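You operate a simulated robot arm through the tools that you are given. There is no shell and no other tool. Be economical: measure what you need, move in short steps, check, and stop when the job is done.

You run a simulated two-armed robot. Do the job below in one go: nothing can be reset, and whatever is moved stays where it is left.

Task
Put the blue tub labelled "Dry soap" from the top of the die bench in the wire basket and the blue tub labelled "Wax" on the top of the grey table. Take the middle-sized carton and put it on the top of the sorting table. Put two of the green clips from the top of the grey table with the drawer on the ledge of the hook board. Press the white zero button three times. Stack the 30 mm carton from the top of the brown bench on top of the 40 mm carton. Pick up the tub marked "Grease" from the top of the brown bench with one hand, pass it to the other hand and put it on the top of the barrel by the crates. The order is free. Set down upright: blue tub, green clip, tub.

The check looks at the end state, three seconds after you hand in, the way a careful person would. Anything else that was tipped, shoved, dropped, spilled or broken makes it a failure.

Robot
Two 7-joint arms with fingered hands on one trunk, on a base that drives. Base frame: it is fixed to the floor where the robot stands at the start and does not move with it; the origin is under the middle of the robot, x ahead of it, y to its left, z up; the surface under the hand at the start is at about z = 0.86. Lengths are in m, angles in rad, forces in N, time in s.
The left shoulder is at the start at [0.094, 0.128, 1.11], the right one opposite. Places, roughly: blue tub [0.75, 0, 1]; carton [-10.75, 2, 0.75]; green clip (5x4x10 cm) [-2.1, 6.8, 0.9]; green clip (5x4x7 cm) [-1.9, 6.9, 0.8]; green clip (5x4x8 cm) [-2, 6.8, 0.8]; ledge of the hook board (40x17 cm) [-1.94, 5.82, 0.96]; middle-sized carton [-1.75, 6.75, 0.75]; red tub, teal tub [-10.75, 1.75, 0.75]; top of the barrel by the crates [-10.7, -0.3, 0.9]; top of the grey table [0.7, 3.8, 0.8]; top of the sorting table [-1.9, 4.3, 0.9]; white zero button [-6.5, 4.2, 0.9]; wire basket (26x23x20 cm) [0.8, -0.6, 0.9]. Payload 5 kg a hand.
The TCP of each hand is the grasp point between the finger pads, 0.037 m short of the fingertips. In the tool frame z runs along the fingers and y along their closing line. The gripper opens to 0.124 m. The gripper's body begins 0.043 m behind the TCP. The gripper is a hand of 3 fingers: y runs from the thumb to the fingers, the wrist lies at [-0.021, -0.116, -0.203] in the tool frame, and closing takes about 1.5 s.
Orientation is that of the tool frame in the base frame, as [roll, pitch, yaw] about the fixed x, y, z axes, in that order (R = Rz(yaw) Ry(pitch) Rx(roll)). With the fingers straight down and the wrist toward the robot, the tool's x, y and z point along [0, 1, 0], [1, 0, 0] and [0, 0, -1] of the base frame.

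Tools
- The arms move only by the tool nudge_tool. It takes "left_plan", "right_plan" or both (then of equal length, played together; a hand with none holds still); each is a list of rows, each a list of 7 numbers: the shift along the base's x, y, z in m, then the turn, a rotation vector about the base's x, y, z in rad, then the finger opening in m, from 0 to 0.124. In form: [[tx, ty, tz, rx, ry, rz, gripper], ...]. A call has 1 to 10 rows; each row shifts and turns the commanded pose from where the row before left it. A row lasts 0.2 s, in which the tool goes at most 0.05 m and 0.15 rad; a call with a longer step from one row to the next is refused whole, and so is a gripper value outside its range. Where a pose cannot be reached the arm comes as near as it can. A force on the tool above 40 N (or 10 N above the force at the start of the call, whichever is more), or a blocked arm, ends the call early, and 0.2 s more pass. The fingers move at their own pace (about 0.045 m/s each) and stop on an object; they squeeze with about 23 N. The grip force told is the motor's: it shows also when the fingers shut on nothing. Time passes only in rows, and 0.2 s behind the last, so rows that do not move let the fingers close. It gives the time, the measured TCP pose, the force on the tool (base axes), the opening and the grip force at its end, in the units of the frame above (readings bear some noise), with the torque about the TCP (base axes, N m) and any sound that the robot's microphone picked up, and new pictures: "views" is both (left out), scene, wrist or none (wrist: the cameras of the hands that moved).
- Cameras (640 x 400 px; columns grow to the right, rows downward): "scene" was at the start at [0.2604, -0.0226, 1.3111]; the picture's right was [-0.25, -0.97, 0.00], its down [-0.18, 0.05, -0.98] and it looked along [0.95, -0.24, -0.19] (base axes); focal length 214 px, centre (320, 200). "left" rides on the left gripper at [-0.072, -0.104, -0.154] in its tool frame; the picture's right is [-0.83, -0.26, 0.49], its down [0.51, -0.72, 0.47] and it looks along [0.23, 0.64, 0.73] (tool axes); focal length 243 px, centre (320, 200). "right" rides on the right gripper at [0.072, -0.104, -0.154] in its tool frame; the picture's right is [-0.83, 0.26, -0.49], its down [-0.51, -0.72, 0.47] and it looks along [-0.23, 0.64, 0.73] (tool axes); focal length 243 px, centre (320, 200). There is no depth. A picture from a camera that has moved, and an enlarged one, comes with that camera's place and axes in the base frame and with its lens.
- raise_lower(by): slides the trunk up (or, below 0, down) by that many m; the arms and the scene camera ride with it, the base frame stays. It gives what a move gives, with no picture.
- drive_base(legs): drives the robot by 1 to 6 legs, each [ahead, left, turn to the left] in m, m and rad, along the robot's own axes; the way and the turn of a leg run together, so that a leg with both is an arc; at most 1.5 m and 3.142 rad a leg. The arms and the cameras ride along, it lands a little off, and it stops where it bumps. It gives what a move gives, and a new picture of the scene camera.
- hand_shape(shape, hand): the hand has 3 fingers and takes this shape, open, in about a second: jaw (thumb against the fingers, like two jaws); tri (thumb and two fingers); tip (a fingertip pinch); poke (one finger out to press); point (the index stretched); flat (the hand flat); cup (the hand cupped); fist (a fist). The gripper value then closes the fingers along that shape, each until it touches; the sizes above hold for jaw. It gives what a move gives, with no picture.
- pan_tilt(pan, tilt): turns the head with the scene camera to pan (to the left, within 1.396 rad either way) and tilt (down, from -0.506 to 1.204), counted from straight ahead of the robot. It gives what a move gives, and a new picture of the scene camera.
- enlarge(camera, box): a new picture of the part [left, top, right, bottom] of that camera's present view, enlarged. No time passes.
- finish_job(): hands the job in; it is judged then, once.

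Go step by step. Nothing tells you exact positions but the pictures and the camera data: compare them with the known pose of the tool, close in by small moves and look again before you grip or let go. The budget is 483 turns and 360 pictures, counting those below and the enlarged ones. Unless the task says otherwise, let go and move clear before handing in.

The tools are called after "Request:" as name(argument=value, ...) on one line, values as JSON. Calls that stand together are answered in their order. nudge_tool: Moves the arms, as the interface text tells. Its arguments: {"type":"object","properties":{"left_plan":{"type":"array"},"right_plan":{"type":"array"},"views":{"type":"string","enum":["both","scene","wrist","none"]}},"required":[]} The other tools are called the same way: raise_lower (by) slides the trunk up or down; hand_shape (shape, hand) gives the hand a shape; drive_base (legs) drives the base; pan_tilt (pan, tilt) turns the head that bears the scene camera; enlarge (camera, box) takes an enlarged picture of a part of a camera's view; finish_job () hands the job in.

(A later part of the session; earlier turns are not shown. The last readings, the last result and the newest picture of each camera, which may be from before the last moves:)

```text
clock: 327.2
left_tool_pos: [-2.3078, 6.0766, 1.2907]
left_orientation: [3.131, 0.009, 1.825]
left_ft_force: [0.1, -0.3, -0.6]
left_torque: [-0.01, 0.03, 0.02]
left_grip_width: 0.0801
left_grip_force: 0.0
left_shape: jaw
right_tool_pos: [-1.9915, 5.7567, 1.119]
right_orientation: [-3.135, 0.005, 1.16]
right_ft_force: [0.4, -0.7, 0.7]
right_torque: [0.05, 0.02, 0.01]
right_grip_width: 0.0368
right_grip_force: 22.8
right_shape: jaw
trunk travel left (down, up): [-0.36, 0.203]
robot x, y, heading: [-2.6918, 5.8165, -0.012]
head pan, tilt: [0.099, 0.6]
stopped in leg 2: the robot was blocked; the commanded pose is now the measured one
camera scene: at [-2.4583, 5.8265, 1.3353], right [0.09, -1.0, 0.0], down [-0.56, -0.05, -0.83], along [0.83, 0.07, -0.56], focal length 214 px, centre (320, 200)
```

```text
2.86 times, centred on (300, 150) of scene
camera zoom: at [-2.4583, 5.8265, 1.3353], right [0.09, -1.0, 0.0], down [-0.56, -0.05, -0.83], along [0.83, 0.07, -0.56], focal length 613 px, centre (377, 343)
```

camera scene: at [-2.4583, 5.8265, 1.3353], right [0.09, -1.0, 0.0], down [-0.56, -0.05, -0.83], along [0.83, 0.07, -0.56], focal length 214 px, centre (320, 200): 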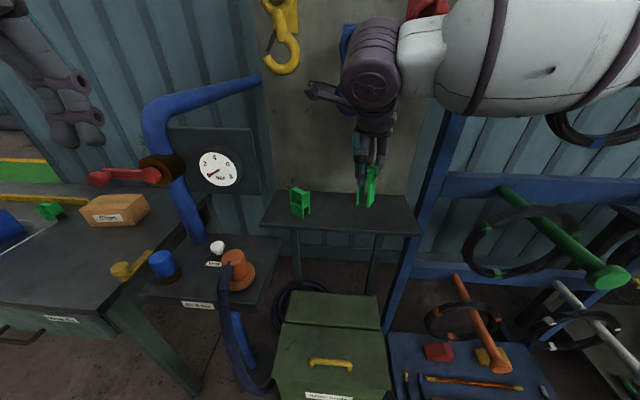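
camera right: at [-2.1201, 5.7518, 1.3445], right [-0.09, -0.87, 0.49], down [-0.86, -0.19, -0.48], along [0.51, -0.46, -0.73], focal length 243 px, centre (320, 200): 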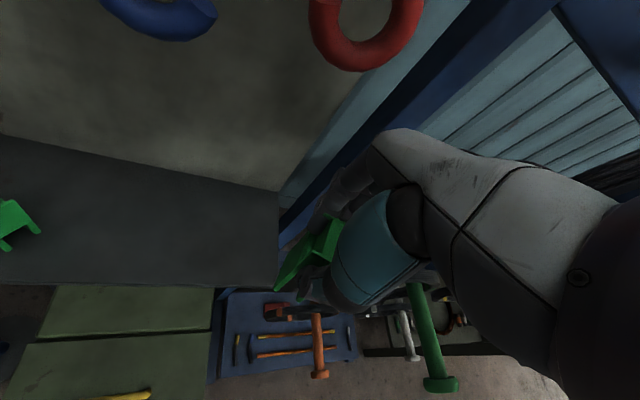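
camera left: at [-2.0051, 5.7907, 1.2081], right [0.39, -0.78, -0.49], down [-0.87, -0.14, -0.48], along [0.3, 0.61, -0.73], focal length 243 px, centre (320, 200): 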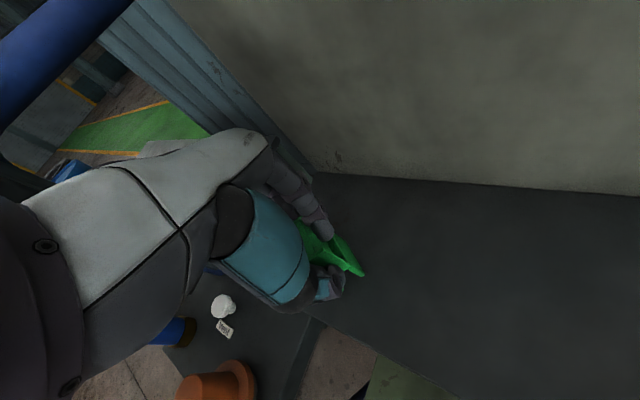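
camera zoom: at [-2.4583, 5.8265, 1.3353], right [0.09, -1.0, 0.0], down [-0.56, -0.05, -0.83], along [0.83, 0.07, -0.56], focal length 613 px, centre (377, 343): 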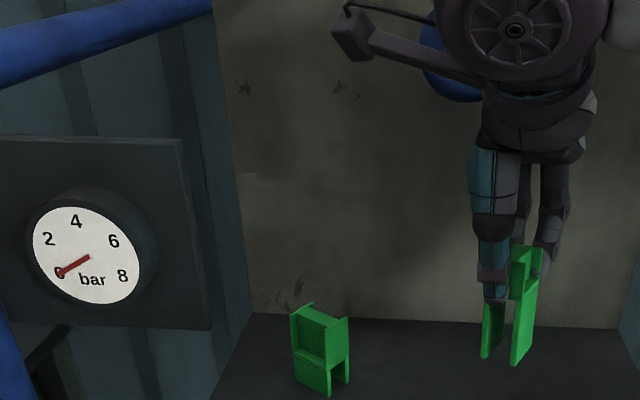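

The base touched something in front (likely the bin), so I'll back off a few centimetres and use the arm.

Request:
drive_base(legs=[[-0.05, 0, 0.01]])

Request:
nudge_tool(right_plan=[[0.02, 0, -0.01, 0, 0, 0, 0.02], [0.02, 0, -0.01, 0, 0, 0, 0.02], [0.02, 0, -0.01, 0, 0, 0, 0.02], [0, 0, 0, 0, 0, 0, 0.02]], views="wrist")

Request:
enlarge(camera="scene", box=[240, 120, 440, 260])

```text
clock: 328.1
left_tool_pos: [-2.3422, 6.0779, 1.2856]
left_orientation: [-3.139, 0.001, 1.838]
left_ft_force: [1.4, -0.7, 0.1]
left_torque: [-0.03, 0.13, 0.0]
left_grip_width: 0.08
left_grip_force: 0.1
left_shape: jaw
right_tool_pos: [-2.0238, 5.7626, 1.1075]
right_orientation: [-3.121, 0.009, 1.174]
right_ft_force: [0.9, -0.3, -1.5]
right_torque: [0.02, 0.07, -0.01]
right_grip_width: 0.0364
right_grip_force: 23.0
right_shape: jaw
trunk travel left (down, up): [-0.36, 0.203]
robot x, y, heading: [-2.7452, 5.8148, -0.001]
head pan, tilt: [0.099, 0.6]
camera scene: at [-2.4888, 5.8256, 1.3314], right [0.1, -1.0, 0.0], down [-0.57, -0.06, -0.82], along [0.82, 0.08, -0.57], focal length 214 px, centre (320, 200)
```

scene: 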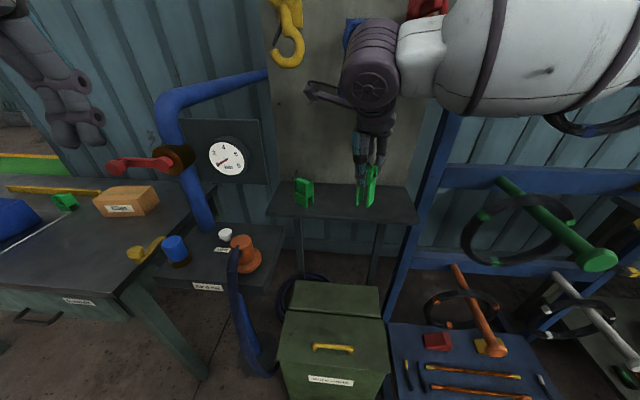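

```text
clock: 329.1
left_tool_pos: [-2.3502, 6.0782, 1.2887]
left_orientation: [3.139, 0.004, 1.837]
left_ft_force: [0.7, -0.5, 0.0]
left_torque: [0.0, -0.01, -0.01]
left_grip_width: 0.0801
left_grip_force: 0.1
left_shape: jaw
right_tool_pos: [-1.9805, 5.7596, 1.0877]
right_orientation: [-3.129, 0.006, 1.17]
right_ft_force: [0.4, 0.1, -1.1]
right_torque: [0.03, -0.01, -0.04]
right_grip_width: 0.0367
right_grip_force: 22.5
right_shape: jaw
right hand out of reach, approached as far as the arm can: row 3
trunk travel left (down, up): [-0.36, 0.203]
robot x, y, heading: [-2.741, 5.8167, -0.003]
head pan, tilt: [0.099, 0.6]
camera right: at [-2.0452, 5.8669, 1.2434], right [-0.07, -0.87, 0.49], down [-0.87, -0.19, -0.46], along [0.49, -0.46, -0.74], focal length 243 px, centre (320, 200)
```

right: 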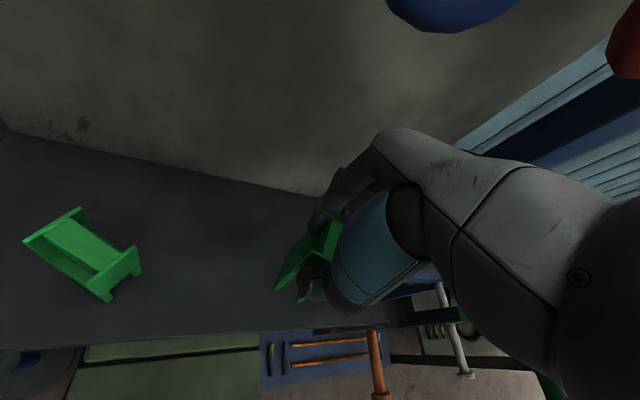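

```text
2.86 times, centred on (340, 190) of scene
camera zoom: at [-2.4967, 5.8266, 1.3332], right [0.1, -1.0, 0.0], down [-0.56, -0.06, -0.83], along [0.82, 0.08, -0.56], focal length 613 px, centre (263, 229)
```

zoom: 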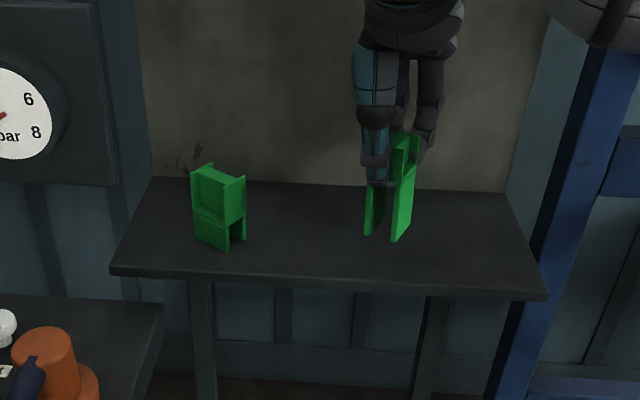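

Over the ledge with good margins; lowering.

Request:
nudge_tool(right_plan=[[0, 0, -0.008, 0, 0, 0, 0.02], [0, 0, -0.006, 0, 0, 0, 0.02], [0, 0, 0, 0, 0, 0, 0.02]], views="none")

Request:
enlarge(camera="scene", box=[300, 140, 420, 230])

```text
clock: 329.9
left_tool_pos: [-2.3485, 6.0773, 1.2878]
left_orientation: [3.137, 0.004, 1.837]
left_ft_force: [-0.2, 0.0, 0.0]
left_torque: [-0.02, 0.0, -0.05]
left_grip_width: 0.08
left_grip_force: 0.1
left_shape: jaw
right_tool_pos: [-1.9814, 5.7597, 1.0731]
right_orientation: [-3.125, 0.007, 1.169]
right_ft_force: [-0.7, -0.5, 0.0]
right_torque: [0.01, 0.0, 0.04]
right_grip_width: 0.0368
right_grip_force: 23.2
right_shape: jaw
trunk travel left (down, up): [-0.36, 0.203]
robot x, y, heading: [-2.7406, 5.8196, -0.003]
head pan, tilt: [0.099, 0.6]
```

```text
4.44 times, centred on (360, 185) of scene
camera zoom: at [-2.4962, 5.8261, 1.3331], right [0.1, -1.0, 0.0], down [-0.56, -0.06, -0.82], along [0.82, 0.08, -0.57], focal length 953 px, centre (142, 267)
```

zoom: 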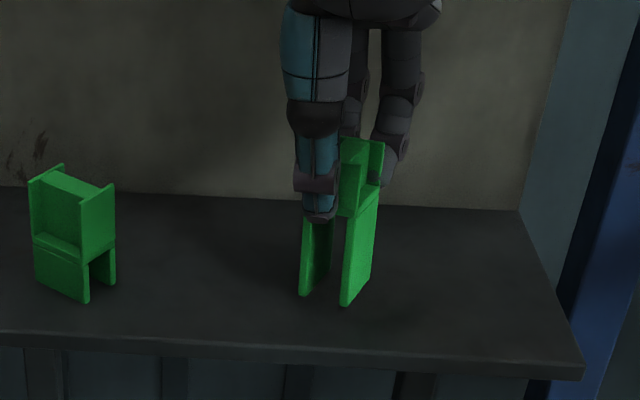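

Request:
nudge_tool(right_plan=[[0, 0, -0.005, 0, 0, 0, 0.02], [0, 0, -0.004, 0, 0, 0, 0.02], [0, 0, 0, 0, 0, 0, 0.02]], views="none")

```text
clock: 330.7
left_tool_pos: [-2.3515, 6.0785, 1.2892]
left_orientation: [3.139, 0.003, 1.838]
left_ft_force: [-0.1, -0.3, -0.3]
left_torque: [0.01, -0.03, -0.01]
left_grip_width: 0.0797
left_grip_force: 0.0
left_shape: jaw
right_tool_pos: [-1.9815, 5.7593, 1.0651]
right_orientation: [-3.128, 0.005, 1.172]
right_ft_force: [0.4, -0.3, 11.9]
right_torque: [-0.01, -0.34, -0.02]
right_grip_width: 0.0373
right_grip_force: 23.2
right_shape: jaw
trunk travel left (down, up): [-0.36, 0.203]
robot x, y, heading: [-2.7436, 5.8164, -0.009]
head pan, tilt: [0.099, 0.6]
```

Contact. I'll settle 2 mm more, release gently, and rise.

Request:
nudge_tool(right_plan=[[0, 0, -0.002, 0, 0, 0, 0.02], [0, 0, 0.001, 0, 0, 0, 0.04], [0, 0, 0, 0, 0, 0, 0.06], [0, 0, 0, 0, 0, 0, 0.075], [0, 0, 0, 0, 0, 0, 0.075]], views="none")

Request:
enlarge(camera="scene", box=[300, 140, 420, 230])

Request:
enlarge(camera="right", box=[220, 180, 400, 310])

```text
clock: 331.9
left_tool_pos: [-2.3507, 6.0777, 1.2877]
left_orientation: [3.138, 0.004, 1.839]
left_ft_force: [-0.7, -0.9, 0.5]
left_torque: [0.03, 0.03, -0.03]
left_grip_width: 0.0799
left_grip_force: 0.0
left_shape: jaw
right_tool_pos: [-1.9828, 5.7584, 1.0624]
right_orientation: [-3.126, 0.009, 1.173]
right_ft_force: [-0.3, -0.2, 0.3]
right_torque: [0.02, 0.0, -0.02]
right_grip_width: 0.0747
right_grip_force: 0.0
right_shape: jaw
trunk travel left (down, up): [-0.36, 0.203]
robot x, y, heading: [-2.7422, 5.8196, 0.001]
head pan, tilt: [0.099, 0.6]
```

```text
4.44 times, centred on (360, 185) of scene
camera zoom: at [-2.497, 5.8263, 1.3332], right [0.1, -1.0, 0.0], down [-0.56, -0.06, -0.83], along [0.82, 0.08, -0.56], focal length 953 px, centre (142, 267)
```

zoom: 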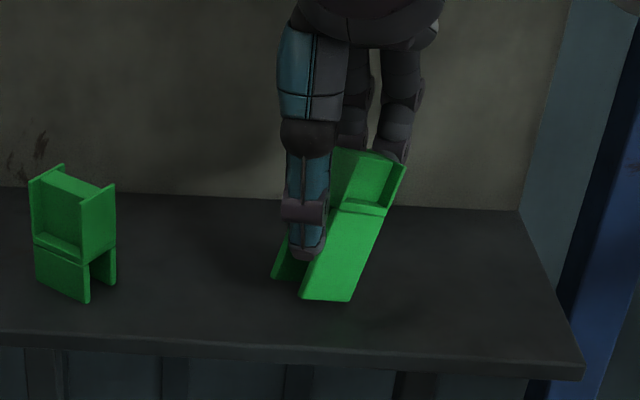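

```text
3.08 times, centred on (310, 245) of right
camera zoom: at [-2.0463, 5.8655, 1.2182], right [-0.07, -0.87, 0.49], down [-0.87, -0.19, -0.46], along [0.49, -0.46, -0.74], focal length 746 px, centre (351, 62)
```

zoom: 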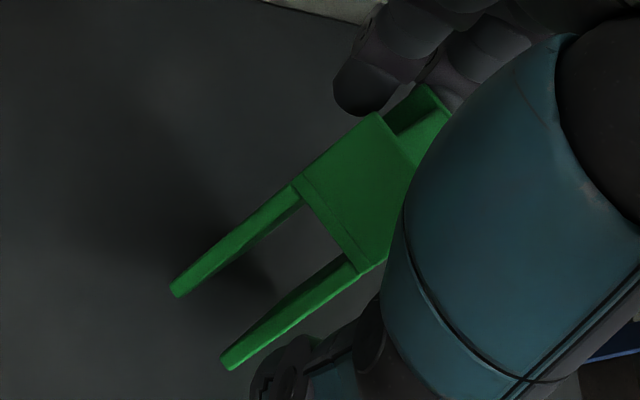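

The clip is leaning after release, still supported by the hand. I'll close on it again straight away.

Request:
nudge_tool(right_plan=[[0, 0, 0, 0, 0, 0, 0.06], [0, 0, 0, 0, 0, 0, 0.045], [0, 0, 0, 0, 0, 0, 0.03], [0, 0, 0, 0, 0, 0, 0.02], [0, 0, 0, 0, 0, 0, 0.02]], views="wrist")

Request:
enlarge(camera="scene", box=[300, 140, 420, 230])

Request:
enlarge(camera="right", box=[220, 180, 400, 310])

```text
clock: 333.1
left_tool_pos: [-2.349, 6.0779, 1.2887]
left_orientation: [3.137, 0.004, 1.838]
left_ft_force: [-0.3, -0.2, -0.1]
left_torque: [0.0, 0.0, -0.05]
left_grip_width: 0.0797
left_grip_force: 0.0
left_shape: jaw
right_tool_pos: [-1.9818, 5.7583, 1.0633]
right_orientation: [-3.128, 0.008, 1.17]
right_ft_force: [0.0, 0.8, -0.3]
right_torque: [0.0, -0.01, 0.01]
right_grip_width: 0.0339
right_grip_force: 23.1
right_shape: jaw
trunk travel left (down, up): [-0.36, 0.203]
robot x, y, heading: [-2.7414, 5.8182, -0.005]
head pan, tilt: [0.099, 0.6]
camera right: at [-2.0458, 5.8653, 1.219], right [-0.07, -0.87, 0.49], down [-0.87, -0.19, -0.46], along [0.49, -0.46, -0.74], focal length 243 px, centre (320, 200)
```

right: 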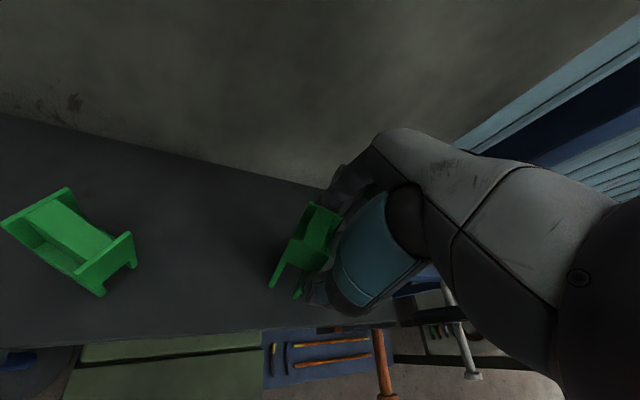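

```text
4.44 times, centred on (360, 185) of scene
camera zoom: at [-2.4966, 5.8262, 1.3332], right [0.1, -1.0, 0.0], down [-0.56, -0.06, -0.83], along [0.82, 0.08, -0.56], focal length 953 px, centre (142, 267)
```

zoom: 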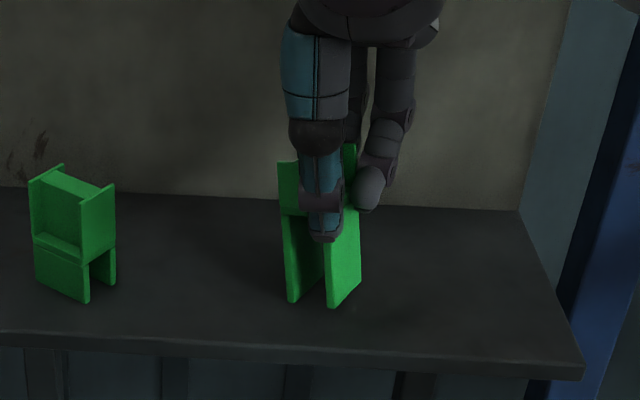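

```text
3.08 times, centred on (310, 245) of right
camera zoom: at [-2.0458, 5.8653, 1.219], right [-0.07, -0.87, 0.49], down [-0.87, -0.19, -0.46], along [0.49, -0.46, -0.74], focal length 746 px, centre (351, 62)
```

zoom: 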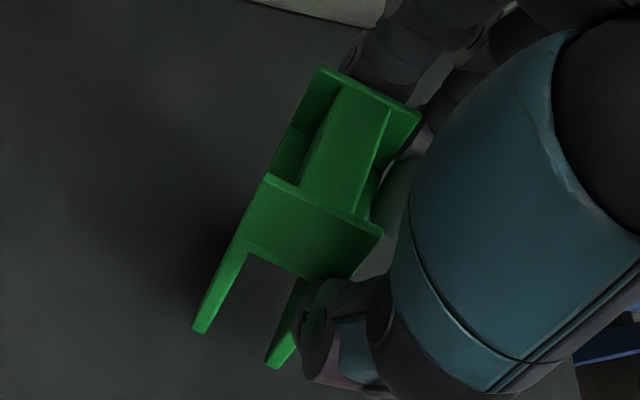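

It's upright again in the grip. This time I'll open only a little, then lift straight out.

Request:
nudge_tool(right_plan=[[0, 0, -0.001, 0, 0, 0, 0.037], [0, 0, 0, 0, 0, 0, 0.04], [0, 0, 0, 0, 0, 0, 0.042]], views="none")

Request:
enlarge(camera="scene", box=[300, 140, 420, 230])

Request:
enlarge(camera="right", box=[220, 180, 400, 310])

```text
clock: 333.9
left_tool_pos: [-2.3499, 6.0779, 1.2881]
left_orientation: [3.138, 0.004, 1.838]
left_ft_force: [0.1, -0.3, -0.6]
left_torque: [0.0, -0.01, 0.03]
left_grip_width: 0.08
left_grip_force: 0.1
left_shape: jaw
right_tool_pos: [-1.982, 5.7582, 1.0623]
right_orientation: [-3.129, 0.009, 1.171]
right_ft_force: [-0.1, 0.1, 1.0]
right_torque: [0.02, 0.0, -0.02]
right_grip_width: 0.0425
right_grip_force: 0.1
right_shape: jaw
trunk travel left (down, up): [-0.36, 0.203]
robot x, y, heading: [-2.7418, 5.8132, 0.0]
head pan, tilt: [0.099, 0.6]
```

```text
4.44 times, centred on (360, 185) of scene
camera zoom: at [-2.4969, 5.8262, 1.3332], right [0.1, -1.0, 0.0], down [-0.56, -0.06, -0.83], along [0.82, 0.08, -0.56], focal length 953 px, centre (142, 267)
```

zoom: 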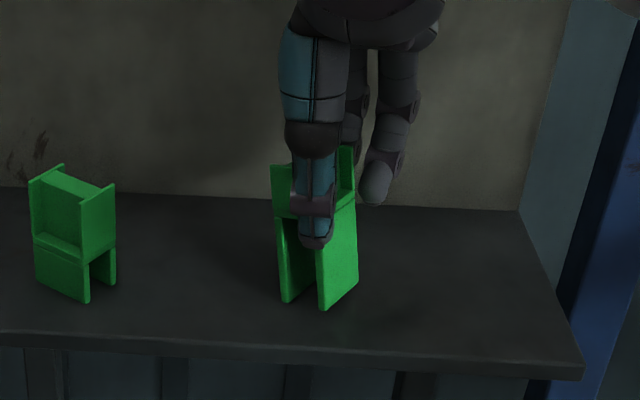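

```text
3.08 times, centred on (310, 245) of right
camera zoom: at [-2.0456, 5.8653, 1.2175], right [-0.07, -0.87, 0.49], down [-0.87, -0.19, -0.46], along [0.49, -0.46, -0.74], focal length 746 px, centre (351, 62)
```

zoom: 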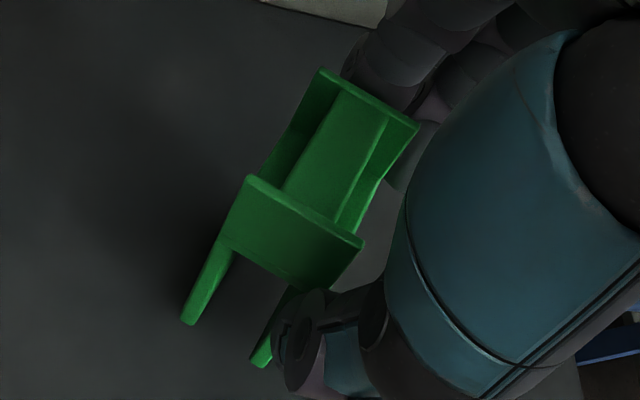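

Request:
nudge_tool(right_plan=[[0, 0, 0, 0, 0, 0, 0.048], [0, 0, 0, 0, 0, 0, 0.054], [0, 0, 0.005, 0, 0, 0, 0.056]], views="none")

Request:
enlarge(camera="scene", box=[300, 140, 420, 230])

Request:
enlarge(camera="right", box=[220, 180, 400, 310])

```text
clock: 334.7
left_tool_pos: [-2.3487, 6.0777, 1.2881]
left_orientation: [3.138, 0.003, 1.838]
left_ft_force: [-0.6, 0.1, -0.1]
left_torque: [0.02, 0.02, -0.01]
left_grip_width: 0.0797
left_grip_force: 0.0
left_shape: jaw
right_tool_pos: [-1.9814, 5.7587, 1.0668]
right_orientation: [-3.127, 0.006, 1.173]
right_ft_force: [0.0, 0.1, 0.4]
right_torque: [0.01, 0.01, -0.02]
right_grip_width: 0.0554
right_grip_force: 0.1
right_shape: jaw
trunk travel left (down, up): [-0.36, 0.203]
robot x, y, heading: [-2.7407, 5.8191, -0.0]
head pan, tilt: [0.099, 0.6]
```

```text
4.44 times, centred on (360, 185) of scene
camera zoom: at [-2.4967, 5.8262, 1.3332], right [0.1, -1.0, 0.0], down [-0.56, -0.06, -0.83], along [0.82, 0.08, -0.56], focal length 953 px, centre (142, 267)
```

zoom: 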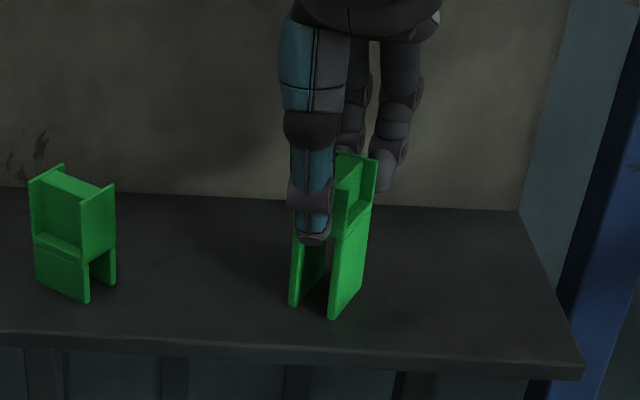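

```text
3.08 times, centred on (310, 245) of right
camera zoom: at [-2.0456, 5.8655, 1.2225], right [-0.07, -0.87, 0.49], down [-0.87, -0.19, -0.46], along [0.49, -0.46, -0.74], focal length 746 px, centre (351, 62)
```

zoom: 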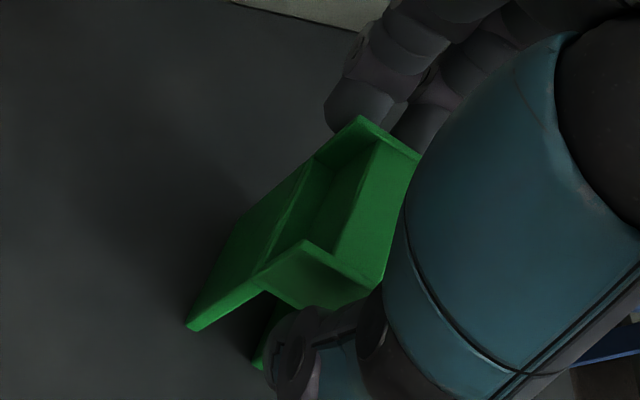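

A finger inside the recess is dragging it. I'll close a few millimetres to relieve it and lift straight up.

Request:
nudge_tool(right_plan=[[0, 0, 0, 0, 0, 0, 0.049], [0, 0, 0.006, 0, 0, 0, 0.049], [0, 0, 0.008, 0, 0, 0, 0.049], [0, 0, 0.008, 0, 0, 0, 0.049]], views="none")

Request:
enlarge(camera="scene", box=[300, 140, 420, 230])

Request:
enlarge(camera="right", box=[220, 180, 400, 310])

```text
clock: 335.7
left_tool_pos: [-2.3502, 6.078, 1.2883]
left_orientation: [3.138, 0.003, 1.838]
left_ft_force: [0.2, 0.4, 1.2]
left_torque: [-0.01, -0.03, -0.01]
left_grip_width: 0.0801
left_grip_force: 0.0
left_shape: jaw
right_tool_pos: [-1.9812, 5.7593, 1.0881]
right_orientation: [-3.127, 0.008, 1.172]
right_ft_force: [0.7, -0.2, -0.3]
right_torque: [0.04, -0.01, -0.03]
right_grip_width: 0.0494
right_grip_force: 0.0
right_shape: jaw
trunk travel left (down, up): [-0.36, 0.203]
robot x, y, heading: [-2.741, 5.8223, 0.0]
head pan, tilt: [0.099, 0.6]
```

```text
4.44 times, centred on (360, 185) of scene
camera zoom: at [-2.4968, 5.8262, 1.3332], right [0.1, -1.0, 0.0], down [-0.56, -0.06, -0.83], along [0.82, 0.08, -0.56], focal length 953 px, centre (142, 267)
```

zoom: 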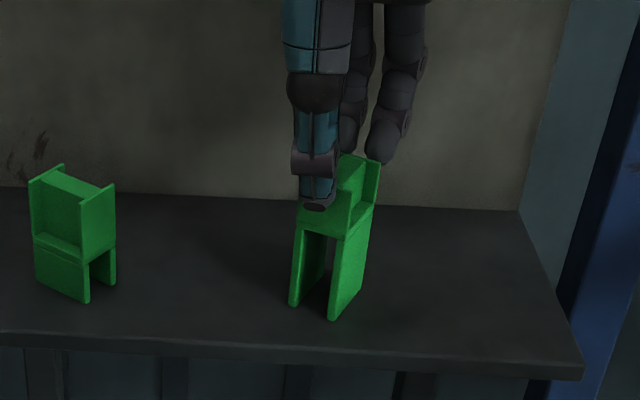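

```text
3.08 times, centred on (310, 245) of right
camera zoom: at [-2.0463, 5.8659, 1.2445], right [-0.07, -0.87, 0.49], down [-0.87, -0.19, -0.46], along [0.49, -0.46, -0.74], focal length 746 px, centre (351, 62)
```

zoom: 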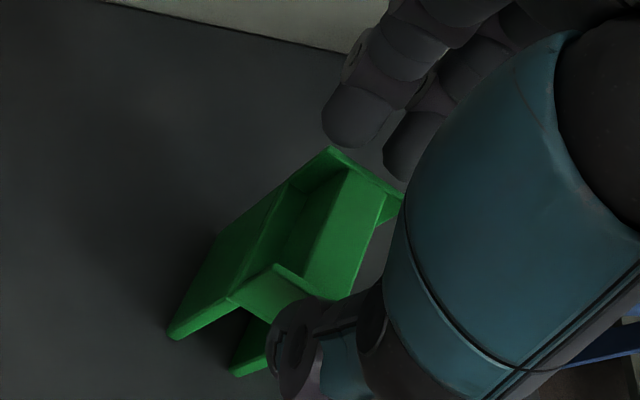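

It stands by itself. Continuing straight up.

Request:
nudge_tool(right_plan=[[0, 0, 0.01, 0, 0, 0, 0.049], [0, 0, 0.02, 0, 0, 0, 0.049], [0, 0, 0.02, 0, 0, 0, 0.049], [0, 0, 0.01, 0, 0, 0, 0.049]], views="none")

Request:
enlarge(camera="scene", box=[260, 100, 420, 230])

```text
clock: 336.7
left_tool_pos: [-2.35, 6.0777, 1.2887]
left_orientation: [3.138, 0.004, 1.836]
left_ft_force: [-0.6, -0.4, -0.2]
left_torque: [-0.03, -0.03, 0.01]
left_grip_width: 0.0798
left_grip_force: 0.0
left_shape: jaw
right_tool_pos: [-1.9814, 5.7514, 1.1498]
right_orientation: [-3.127, 0.008, 1.171]
right_ft_force: [-0.7, -0.3, -0.1]
right_torque: [0.03, 0.0, -0.01]
right_grip_width: 0.0494
right_grip_force: 0.1
right_shape: jaw
right hand out of reach, approached as far as the arm can: row 3
trunk travel left (down, up): [-0.36, 0.203]
robot x, y, heading: [-2.7384, 5.8216, -0.001]
head pan, tilt: [0.099, 0.6]
```

```text
3.08 times, centred on (340, 165) of scene
camera zoom: at [-2.4972, 5.8266, 1.3333], right [0.1, -1.0, 0.0], down [-0.56, -0.06, -0.83], along [0.82, 0.08, -0.56], focal length 660 px, centre (258, 308)
```

zoom: 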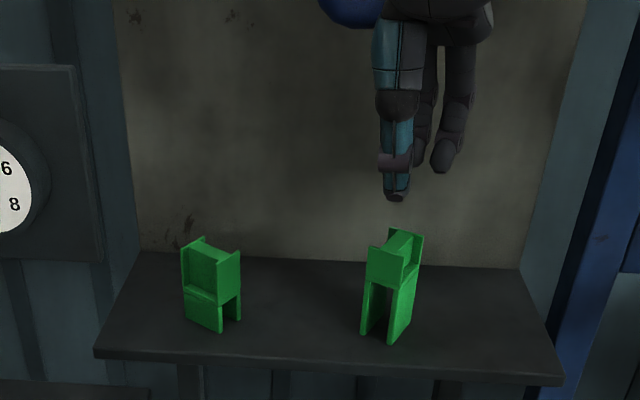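

Both clips stand on the ledge. I'll back the base straight out.

Request:
drive_base(legs=[[-0.22, 0, 0]])

Request:
enlarge(camera="scene", box=[220, 60, 460, 220])

```text
clock: 338.4
left_tool_pos: [-2.5664, 6.0774, 1.2864]
left_orientation: [3.14, 0.003, 1.834]
left_ft_force: [0.0, 0.1, -0.3]
left_torque: [0.01, 0.01, 0.01]
left_grip_width: 0.0798
left_grip_force: 0.0
left_shape: jaw
right_tool_pos: [-2.1989, 5.7488, 1.1478]
right_orientation: [-3.126, 0.007, 1.163]
right_ft_force: [0.5, 0.3, 0.0]
right_torque: [-0.04, -0.02, 0.04]
right_grip_width: 0.0495
right_grip_force: 0.0
right_shape: jaw
trunk travel left (down, up): [-0.36, 0.203]
robot x, y, heading: [-2.9601, 5.8151, -0.008]
head pan, tilt: [0.099, 0.6]
camera scene: at [-2.715, 5.8256, 1.3328], right [0.09, -1.0, 0.0], down [-0.56, -0.05, -0.82], along [0.82, 0.08, -0.57], focal length 214 px, centre (320, 200)
```

scene: 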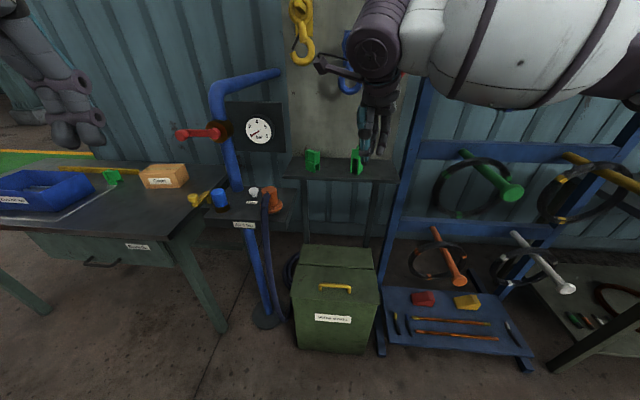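

```text
2.50 times, centred on (340, 140) of scene
camera zoom: at [-2.715, 5.8256, 1.3328], right [0.09, -1.0, 0.0], down [-0.56, -0.05, -0.82], along [0.82, 0.08, -0.57], focal length 536 px, centre (270, 350)
```

zoom: 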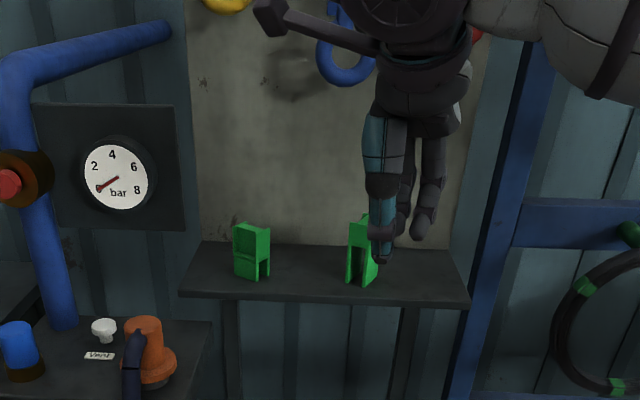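

Next, the carton. I'll retract the right hand first.

Request:
nudge_tool(right_plan=[[-0.04, -0.01, 0, 0, 0, 0.06, 0.08], [-0.04, -0.02, 0.01, 0, 0, 0.06, 0.08], [-0.04, -0.02, 0.01, 0, 0, 0.06, 0.08], [-0.04, -0.02, 0.01, 0, 0, 0.06, 0.08], [-0.04, -0.02, 0.02, 0, 0, 0.06, 0.08], [-0.04, -0.02, 0.02, 0, 0, 0.06, 0.08], [-0.04, -0.02, 0.02, 0, 0, 0.04, 0.08], [-0.03, -0.02, 0.02, 0, 0, 0, 0.08], [-0.03, -0.02, 0.02, 0, 0, 0, 0.08]], views="none")

Request:
drive_base(legs=[[0, 0.63, 0.008], [0.2, 0, 0]])

Request:
pan_tilt(pan=0.15, tilt=0.75)

Request:
enlarge(camera="scene", box=[240, 80, 400, 200])

```text
clock: 340.4
left_tool_pos: [-2.5706, 6.0753, 1.2886]
left_orientation: [3.135, 0.004, 1.833]
left_ft_force: [-0.4, -0.2, 0.0]
left_torque: [-0.01, -0.05, -0.02]
left_grip_width: 0.0798
left_grip_force: 0.2
left_shape: jaw
right_tool_pos: [-2.5411, 5.577, 1.2778]
right_orientation: [-3.127, 0.007, 1.565]
right_ft_force: [-0.2, -0.7, 0.7]
right_torque: [0.0, -0.04, -0.02]
right_grip_width: 0.0796
right_grip_force: 0.1
right_shape: jaw
trunk travel left (down, up): [-0.36, 0.203]
robot x, y, heading: [-2.9612, 5.8185, -0.01]
head pan, tilt: [0.099, 0.6]
```

```text
clock: 347.6
left_tool_pos: [-2.3671, 6.7134, 1.2898]
left_orientation: [3.135, 0.004, 1.838]
left_ft_force: [0.3, 0.1, -0.1]
left_torque: [0.02, -0.03, -0.01]
left_grip_width: 0.0798
left_grip_force: 0.1
left_shape: jaw
right_tool_pos: [-2.3362, 6.2164, 1.2782]
right_orientation: [-3.13, 0.008, 1.568]
right_ft_force: [0.6, 0.2, 0.4]
right_torque: [-0.01, -0.03, 0.01]
right_grip_width: 0.0797
right_grip_force: 0.1
right_shape: jaw
trunk travel left (down, up): [-0.36, 0.203]
robot x, y, heading: [-2.754, 6.4532, -0.001]
head pan, tilt: [0.099, 0.6]
camera scene: at [-2.5138, 6.4623, 1.3336], right [0.1, -1.0, 0.0], down [-0.56, -0.06, -0.83], along [0.82, 0.08, -0.56], focal length 214 px, centre (320, 200)
```

scene: 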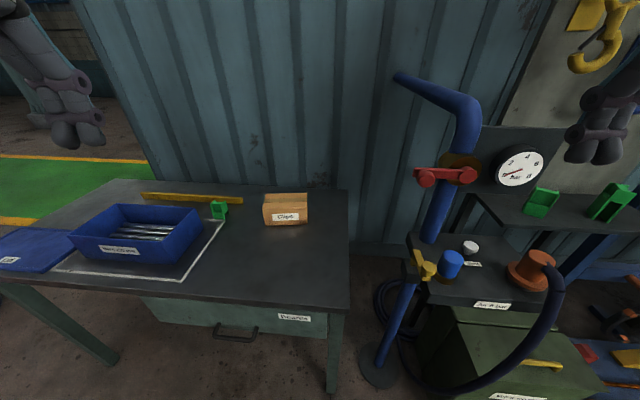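

```text
clock: 348.3
left_tool_pos: [-2.364, 6.7136, 1.2886]
left_orientation: [3.139, 0.005, 1.837]
left_ft_force: [-0.2, -0.1, -0.2]
left_torque: [0.01, 0.02, -0.01]
left_grip_width: 0.0798
left_grip_force: 0.1
left_shape: jaw
right_tool_pos: [-2.3319, 6.2162, 1.279]
right_orientation: [-3.126, 0.007, 1.569]
right_ft_force: [0.5, 0.1, 0.6]
right_torque: [0.04, 0.0, 0.01]
right_grip_width: 0.0797
right_grip_force: 0.0
right_shape: jaw
trunk travel left (down, up): [-0.36, 0.203]
robot x, y, heading: [-2.7552, 6.45, 0.002]
head pan, tilt: [0.15, 0.75]
camera scene: at [-2.517, 6.4659, 1.3201], right [0.15, -0.99, 0.0], down [-0.67, -0.1, -0.73], along [0.72, 0.11, -0.68], focal length 214 px, centre (320, 200)
```

scene: 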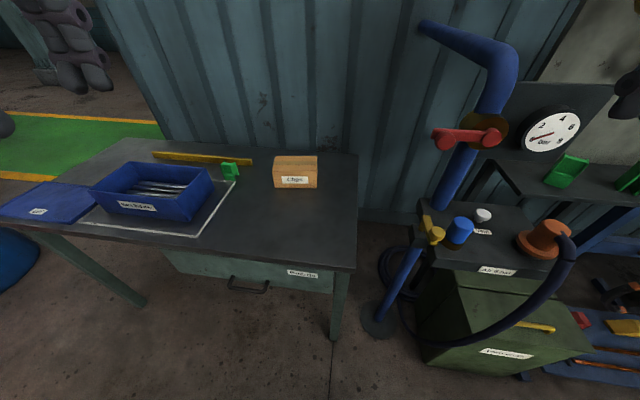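

```text
3.33 times, centred on (320, 140) of scene
camera zoom: at [-2.517, 6.4659, 1.3201], right [0.15, -0.99, 0.0], down [-0.67, -0.1, -0.73], along [0.72, 0.11, -0.68], focal length 715 px, centre (320, 400)
```

zoom: 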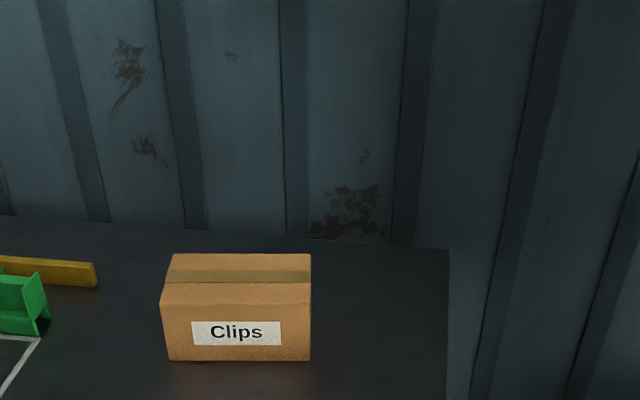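

The carton is centred at about (-1.868, 6.656), 0.10 deep. I'll bring the left hand above it.

Request:
nudge_tool(left_plan=[[0.045, -0.006, 0, 0, 0, -0.03, 0.124], [0.045, -0.006, 0, 0, 0, -0.03, 0.124], [0.045, -0.006, 0, 0, 0, -0.03, 0.124], [0.045, -0.006, 0, 0, 0, -0.03, 0.124], [0.045, -0.006, 0, 0, 0, 0, 0.124], [0.045, -0.006, 0, 0, 0, 0, 0.124], [0.045, -0.006, 0, 0, 0, 0, 0.124], [0.045, -0.006, 0, 0, 0, 0, 0.124], [0.045, -0.006, 0, 0, 0, 0, 0.124], [0.045, -0.003, 0, 0, 0, 0, 0.124]], views="none")

Request:
raise_lower(by=-0.18)

Request:
nudge_tool(left_plan=[[0.045, 0, -0.02, 0, 0, 0, 0.124], [0, 0, -0.045, 0, 0, 0, 0.124], [0, 0, -0.045, 0, 0, 0, 0.124], [0, 0, 0, 0, 0, 0, 0.124]], views="wrist")

Request:
enlarge(camera="left", box=[220, 200, 460, 350])

```text
clock: 350.5
left_tool_pos: [-1.9143, 6.6537, 1.2867]
left_orientation: [3.14, 0.004, 1.719]
left_ft_force: [-1.0, 0.5, -0.1]
left_torque: [0.02, 0.01, 0.01]
left_grip_width: 0.124
left_grip_force: 0.0
left_shape: jaw
right_tool_pos: [-2.3331, 6.2149, 1.2775]
right_orientation: [-3.125, 0.008, 1.569]
right_ft_force: [0.6, -0.4, 0.0]
right_torque: [0.03, 0.02, 0.0]
right_grip_width: 0.0799
right_grip_force: 0.0
right_shape: jaw
trunk travel left (down, up): [-0.36, 0.203]
robot x, y, heading: [-2.7594, 6.4554, -0.001]
head pan, tilt: [0.15, 0.75]
```

```text
clock: 352.5
left_tool_pos: [-1.9152, 6.6577, 1.1096]
left_orientation: [3.138, 0.004, 1.717]
left_ft_force: [-0.3, -0.1, 0.2]
left_torque: [0.01, -0.01, 0.01]
left_grip_width: 0.1237
left_grip_force: 0.0
left_shape: jaw
right_tool_pos: [-2.3335, 6.2168, 1.098]
right_orientation: [-3.128, 0.006, 1.571]
right_ft_force: [-0.1, 0.1, 0.2]
right_torque: [0.01, -0.04, 0.02]
right_grip_width: 0.0798
right_grip_force: 0.1
right_shape: jaw
trunk travel left (down, up): [-0.18, 0.383]
robot x, y, heading: [-2.758, 6.4551, -0.001]
head pan, tilt: [0.15, 0.75]
```

```text
clock: 353.5
left_tool_pos: [-1.8695, 6.6581, 0.9977]
left_orientation: [3.139, 0.003, 1.717]
left_ft_force: [-0.1, -0.2, 0.3]
left_torque: [0.0, -0.03, 0.01]
left_grip_width: 0.124
left_grip_force: 0.0
left_shape: jaw
right_tool_pos: [-2.3347, 6.2152, 1.0981]
right_orientation: [-3.128, 0.007, 1.568]
right_ft_force: [0.0, 0.0, -0.6]
right_torque: [-0.02, 0.0, -0.03]
right_grip_width: 0.0795
right_grip_force: 0.0
right_shape: jaw
trunk travel left (down, up): [-0.18, 0.383]
robot x, y, heading: [-2.7562, 6.4508, -0.001]
head pan, tilt: [0.15, 0.75]
camera left: at [-1.9611, 6.5703, 1.1522], right [-0.14, -0.86, -0.49], down [-0.79, 0.4, -0.48], along [0.6, 0.32, -0.73], focal length 243 px, centre (320, 200)
```

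left: 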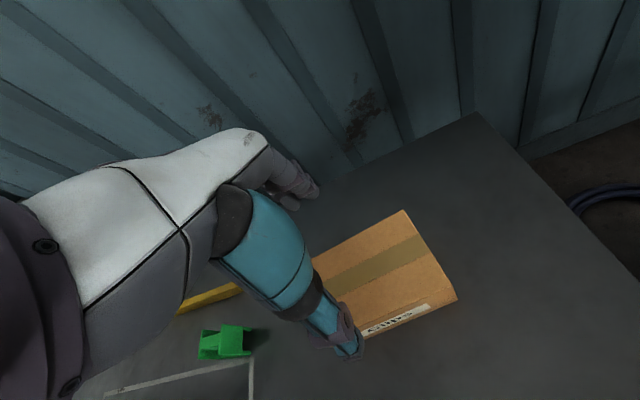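

```text
2.67 times, centred on (340, 275) of left
camera zoom: at [-1.9611, 6.5703, 1.1522], right [-0.14, -0.86, -0.49], down [-0.79, 0.4, -0.48], along [0.6, 0.32, -0.73], focal length 647 px, centre (267, 0)
```

zoom: 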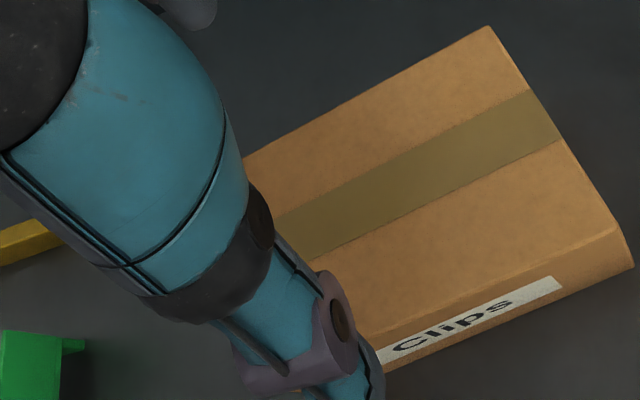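

The estimates agree. I'll descend and grip.

Request:
nudge_tool(left_plan=[[0.001, -0.002, -0.035, 0, 0, 0, 0.124], [0, 0, -0.035, 0, 0, 0, 0.124], [0, 0, -0.03, 0, 0, 0, 0.124], [0, 0, -0.028, 0, 0, 0, 0.124], [0, 0, 0, 0, 0, 0, 0.1], [0, 0, 0, 0, 0, 0, 0.08], [0, 0, 0, 0, 0, 0, 0.08], [0, 0, 0, 0, 0, 0, 0.08]], views="none")

```text
clock: 355.3
left_tool_pos: [-1.8691, 6.653, 0.8698]
left_orientation: [3.139, 0.005, 1.716]
left_ft_force: [2.1, 0.1, 1.9]
left_torque: [0.1, -0.4, 0.02]
left_grip_width: 0.1006
left_grip_force: 22.8
left_shape: jaw
right_tool_pos: [-2.3335, 6.2168, 1.0979]
right_orientation: [-3.128, 0.007, 1.57]
right_ft_force: [-0.6, 0.5, -0.4]
right_torque: [0.01, 0.02, -0.02]
right_grip_width: 0.0797
right_grip_force: 0.1
right_shape: jaw
trunk travel left (down, up): [-0.18, 0.383]
robot x, y, heading: [-2.755, 6.4491, -0.001]
head pan, tilt: [0.15, 0.75]
```

Gripped at 0.10. Lifting.

Request:
nudge_tool(left_plan=[[0, 0, 0.015, 0, 0, 0, 0.07], [0, 0, 0.03, 0, 0, 0, 0.07], [0, 0, 0.04, 0, 0, 0, 0.07], [0, 0, 0.04, 0, 0, 0, 0.07], [0, 0, 0.04, 0, 0, 0, 0.07], [-0.03, 0, 0.03, 0, 0, 0, 0.07], [-0.04, 0, 0, 0, 0, 0, 0.07], [-0.04, 0, 0, 0, 0, 0, 0.07], [-0.04, 0, 0, 0, 0, 0, 0.07], [-0.04, 0, 0, 0, 0, 0, 0.07]], views="both")

```text
clock: 357.5
left_tool_pos: [-2.0592, 6.6546, 1.0665]
left_orientation: [3.138, 0.004, 1.716]
left_ft_force: [-0.8, 0.3, -4.1]
left_torque: [0.01, 0.0, 0.0]
left_grip_width: 0.1004
left_grip_force: 23.2
left_shape: jaw
right_tool_pos: [-2.3341, 6.2167, 1.0981]
right_orientation: [-3.129, 0.006, 1.569]
right_ft_force: [-0.8, -0.5, -0.4]
right_torque: [-0.01, 0.0, 0.0]
right_grip_width: 0.0795
right_grip_force: 0.1
right_shape: jaw
trunk travel left (down, up): [-0.18, 0.383]
robot x, y, heading: [-2.7581, 6.4571, -0.002]
head pan, tilt: [0.15, 0.75]
camera scene: at [-2.4654, 6.4663, 1.1288], right [0.15, -0.99, 0.0], down [-0.67, -0.1, -0.73], along [0.72, 0.11, -0.68], focal length 214 px, centre (320, 200)
camera left: at [-2.1514, 6.5677, 1.2193], right [-0.14, -0.86, -0.49], down [-0.79, 0.4, -0.48], along [0.6, 0.32, -0.73], focal length 243 px, centre (320, 200)
```

scene: 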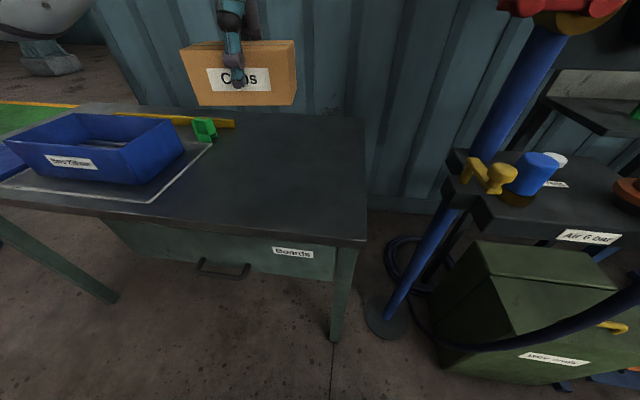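
left: 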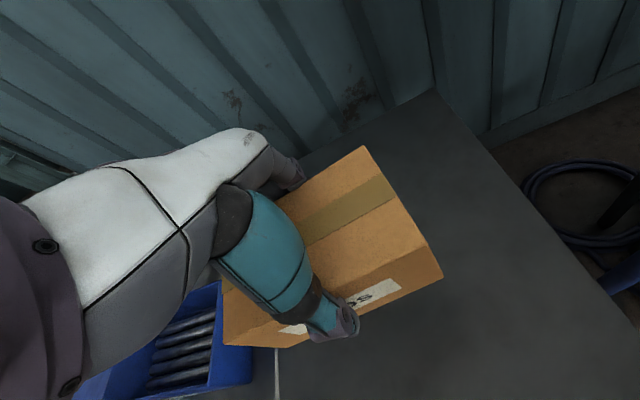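

Carton held. I'll retract, raise the trunk and travel south, facing east, to the sorting table.

Request:
nudge_tool(left_plan=[[-0.04, 0, 0.01, 0, 0, 0, 0.07], [-0.04, 0, 0.01, 0, 0, 0, 0.07], [-0.04, 0, 0.01, 0, 0, 0, 0.07], [-0.04, 0, 0.01, 0, 0, 0, 0.07], [-0.04, 0, 0.01, 0, 0, 0, 0.07], [-0.04, 0, 0.01, 0, 0, 0, 0.07]], views="none")

Request:
raise_lower(by=0.15)

Request:
drive_base(legs=[[-0.2, 0, 0], [0, -1.1, 0], [0, -0.9, 0]])

Request:
pan_tilt(pan=-0.1, tilt=0.5)

```text
clock: 358.9
left_tool_pos: [-2.3, 6.6528, 1.1266]
left_orientation: [3.138, 0.003, 1.717]
left_ft_force: [-0.6, 0.5, -4.3]
left_torque: [0.0, -0.02, -0.02]
left_grip_width: 0.1003
left_grip_force: 23.2
left_shape: jaw
right_tool_pos: [-2.3352, 6.2153, 1.0989]
right_orientation: [-3.13, 0.008, 1.569]
right_ft_force: [0.5, -0.8, -0.1]
right_torque: [-0.01, -0.01, 0.04]
right_grip_width: 0.0796
right_grip_force: 0.0
right_shape: jaw
trunk travel left (down, up): [-0.18, 0.383]
robot x, y, heading: [-2.7536, 6.4555, -0.001]
head pan, tilt: [0.15, 0.75]
```

```text
clock: 360.7
left_tool_pos: [-2.2982, 6.6554, 1.2743]
left_orientation: [3.14, 0.004, 1.719]
left_ft_force: [0.6, 0.2, -5.3]
left_torque: [-0.03, 0.05, -0.03]
left_grip_width: 0.1006
left_grip_force: 23.6
left_shape: jaw
right_tool_pos: [-2.3336, 6.2155, 1.2475]
right_orientation: [-3.126, 0.006, 1.57]
right_ft_force: [0.7, -0.4, 0.9]
right_torque: [-0.04, -0.02, -0.02]
right_grip_width: 0.0796
right_grip_force: 0.0
right_shape: jaw
trunk travel left (down, up): [-0.33, 0.233]
robot x, y, heading: [-2.7553, 6.4559, -0.002]
head pan, tilt: [0.15, 0.75]
```

```text
clock: 379.7
left_tool_pos: [-2.4934, 4.6514, 1.2751]
left_orientation: [3.141, 0.002, 1.73]
left_ft_force: [-0.1, -0.2, -4.7]
left_torque: [0.03, -0.01, -0.03]
left_grip_width: 0.1005
left_grip_force: 22.9
left_shape: jaw
right_tool_pos: [-2.5219, 4.2123, 1.2492]
right_orientation: [-3.127, 0.007, 1.581]
right_ft_force: [0.1, -0.3, 0.4]
right_torque: [0.01, 0.0, 0.02]
right_grip_width: 0.0796
right_grip_force: 0.1
right_shape: jaw
trunk travel left (down, up): [-0.33, 0.233]
robot x, y, heading: [-2.949, 4.4444, 0.011]
head pan, tilt: [0.15, 0.75]
camera scene: at [-2.7021, 4.4596, 1.2902], right [0.16, -0.99, 0.0], down [-0.67, -0.11, -0.73], along [0.72, 0.12, -0.68], focal length 214 px, centre (320, 200)
```

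scene: 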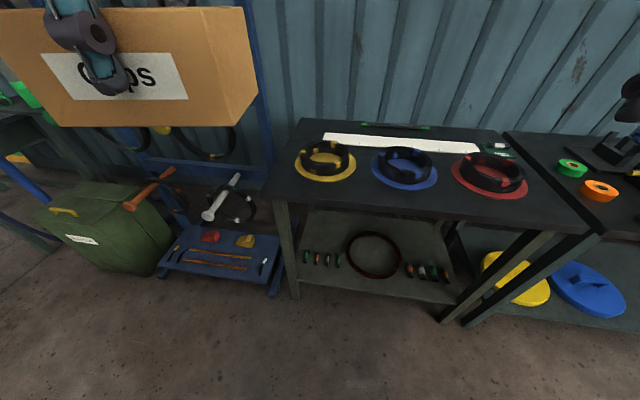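

```text
clock: 380.5
left_tool_pos: [-2.4918, 4.6513, 1.2753]
left_orientation: [3.141, 0.005, 1.731]
left_ft_force: [0.7, -0.4, -4.5]
left_torque: [0.06, 0.05, 0.01]
left_grip_width: 0.1006
left_grip_force: 23.3
left_shape: jaw
right_tool_pos: [-2.5212, 4.2113, 1.2495]
right_orientation: [-3.127, 0.007, 1.582]
right_ft_force: [0.2, 0.1, -0.2]
right_torque: [-0.05, 0.01, 0.0]
right_grip_width: 0.0797
right_grip_force: 0.0
right_shape: jaw
trunk travel left (down, up): [-0.33, 0.233]
robot x, y, heading: [-2.9485, 4.4444, 0.012]
head pan, tilt: [-0.099, 0.499]
camera scene: at [-2.6933, 4.4381, 1.3121], right [-0.09, -1.0, 0.0], down [-0.48, 0.04, -0.88], along [0.87, -0.08, -0.48], focal length 214 px, centre (320, 200)
```

scene: 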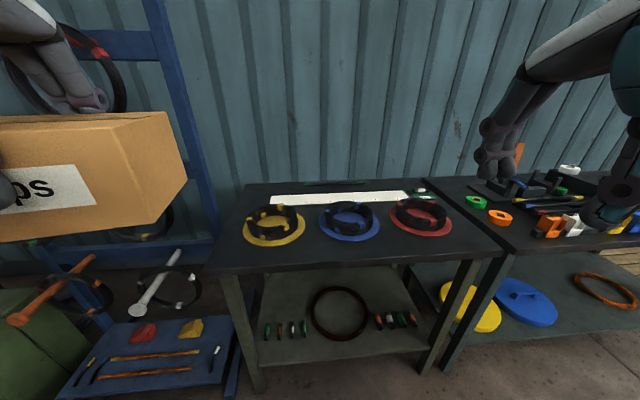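

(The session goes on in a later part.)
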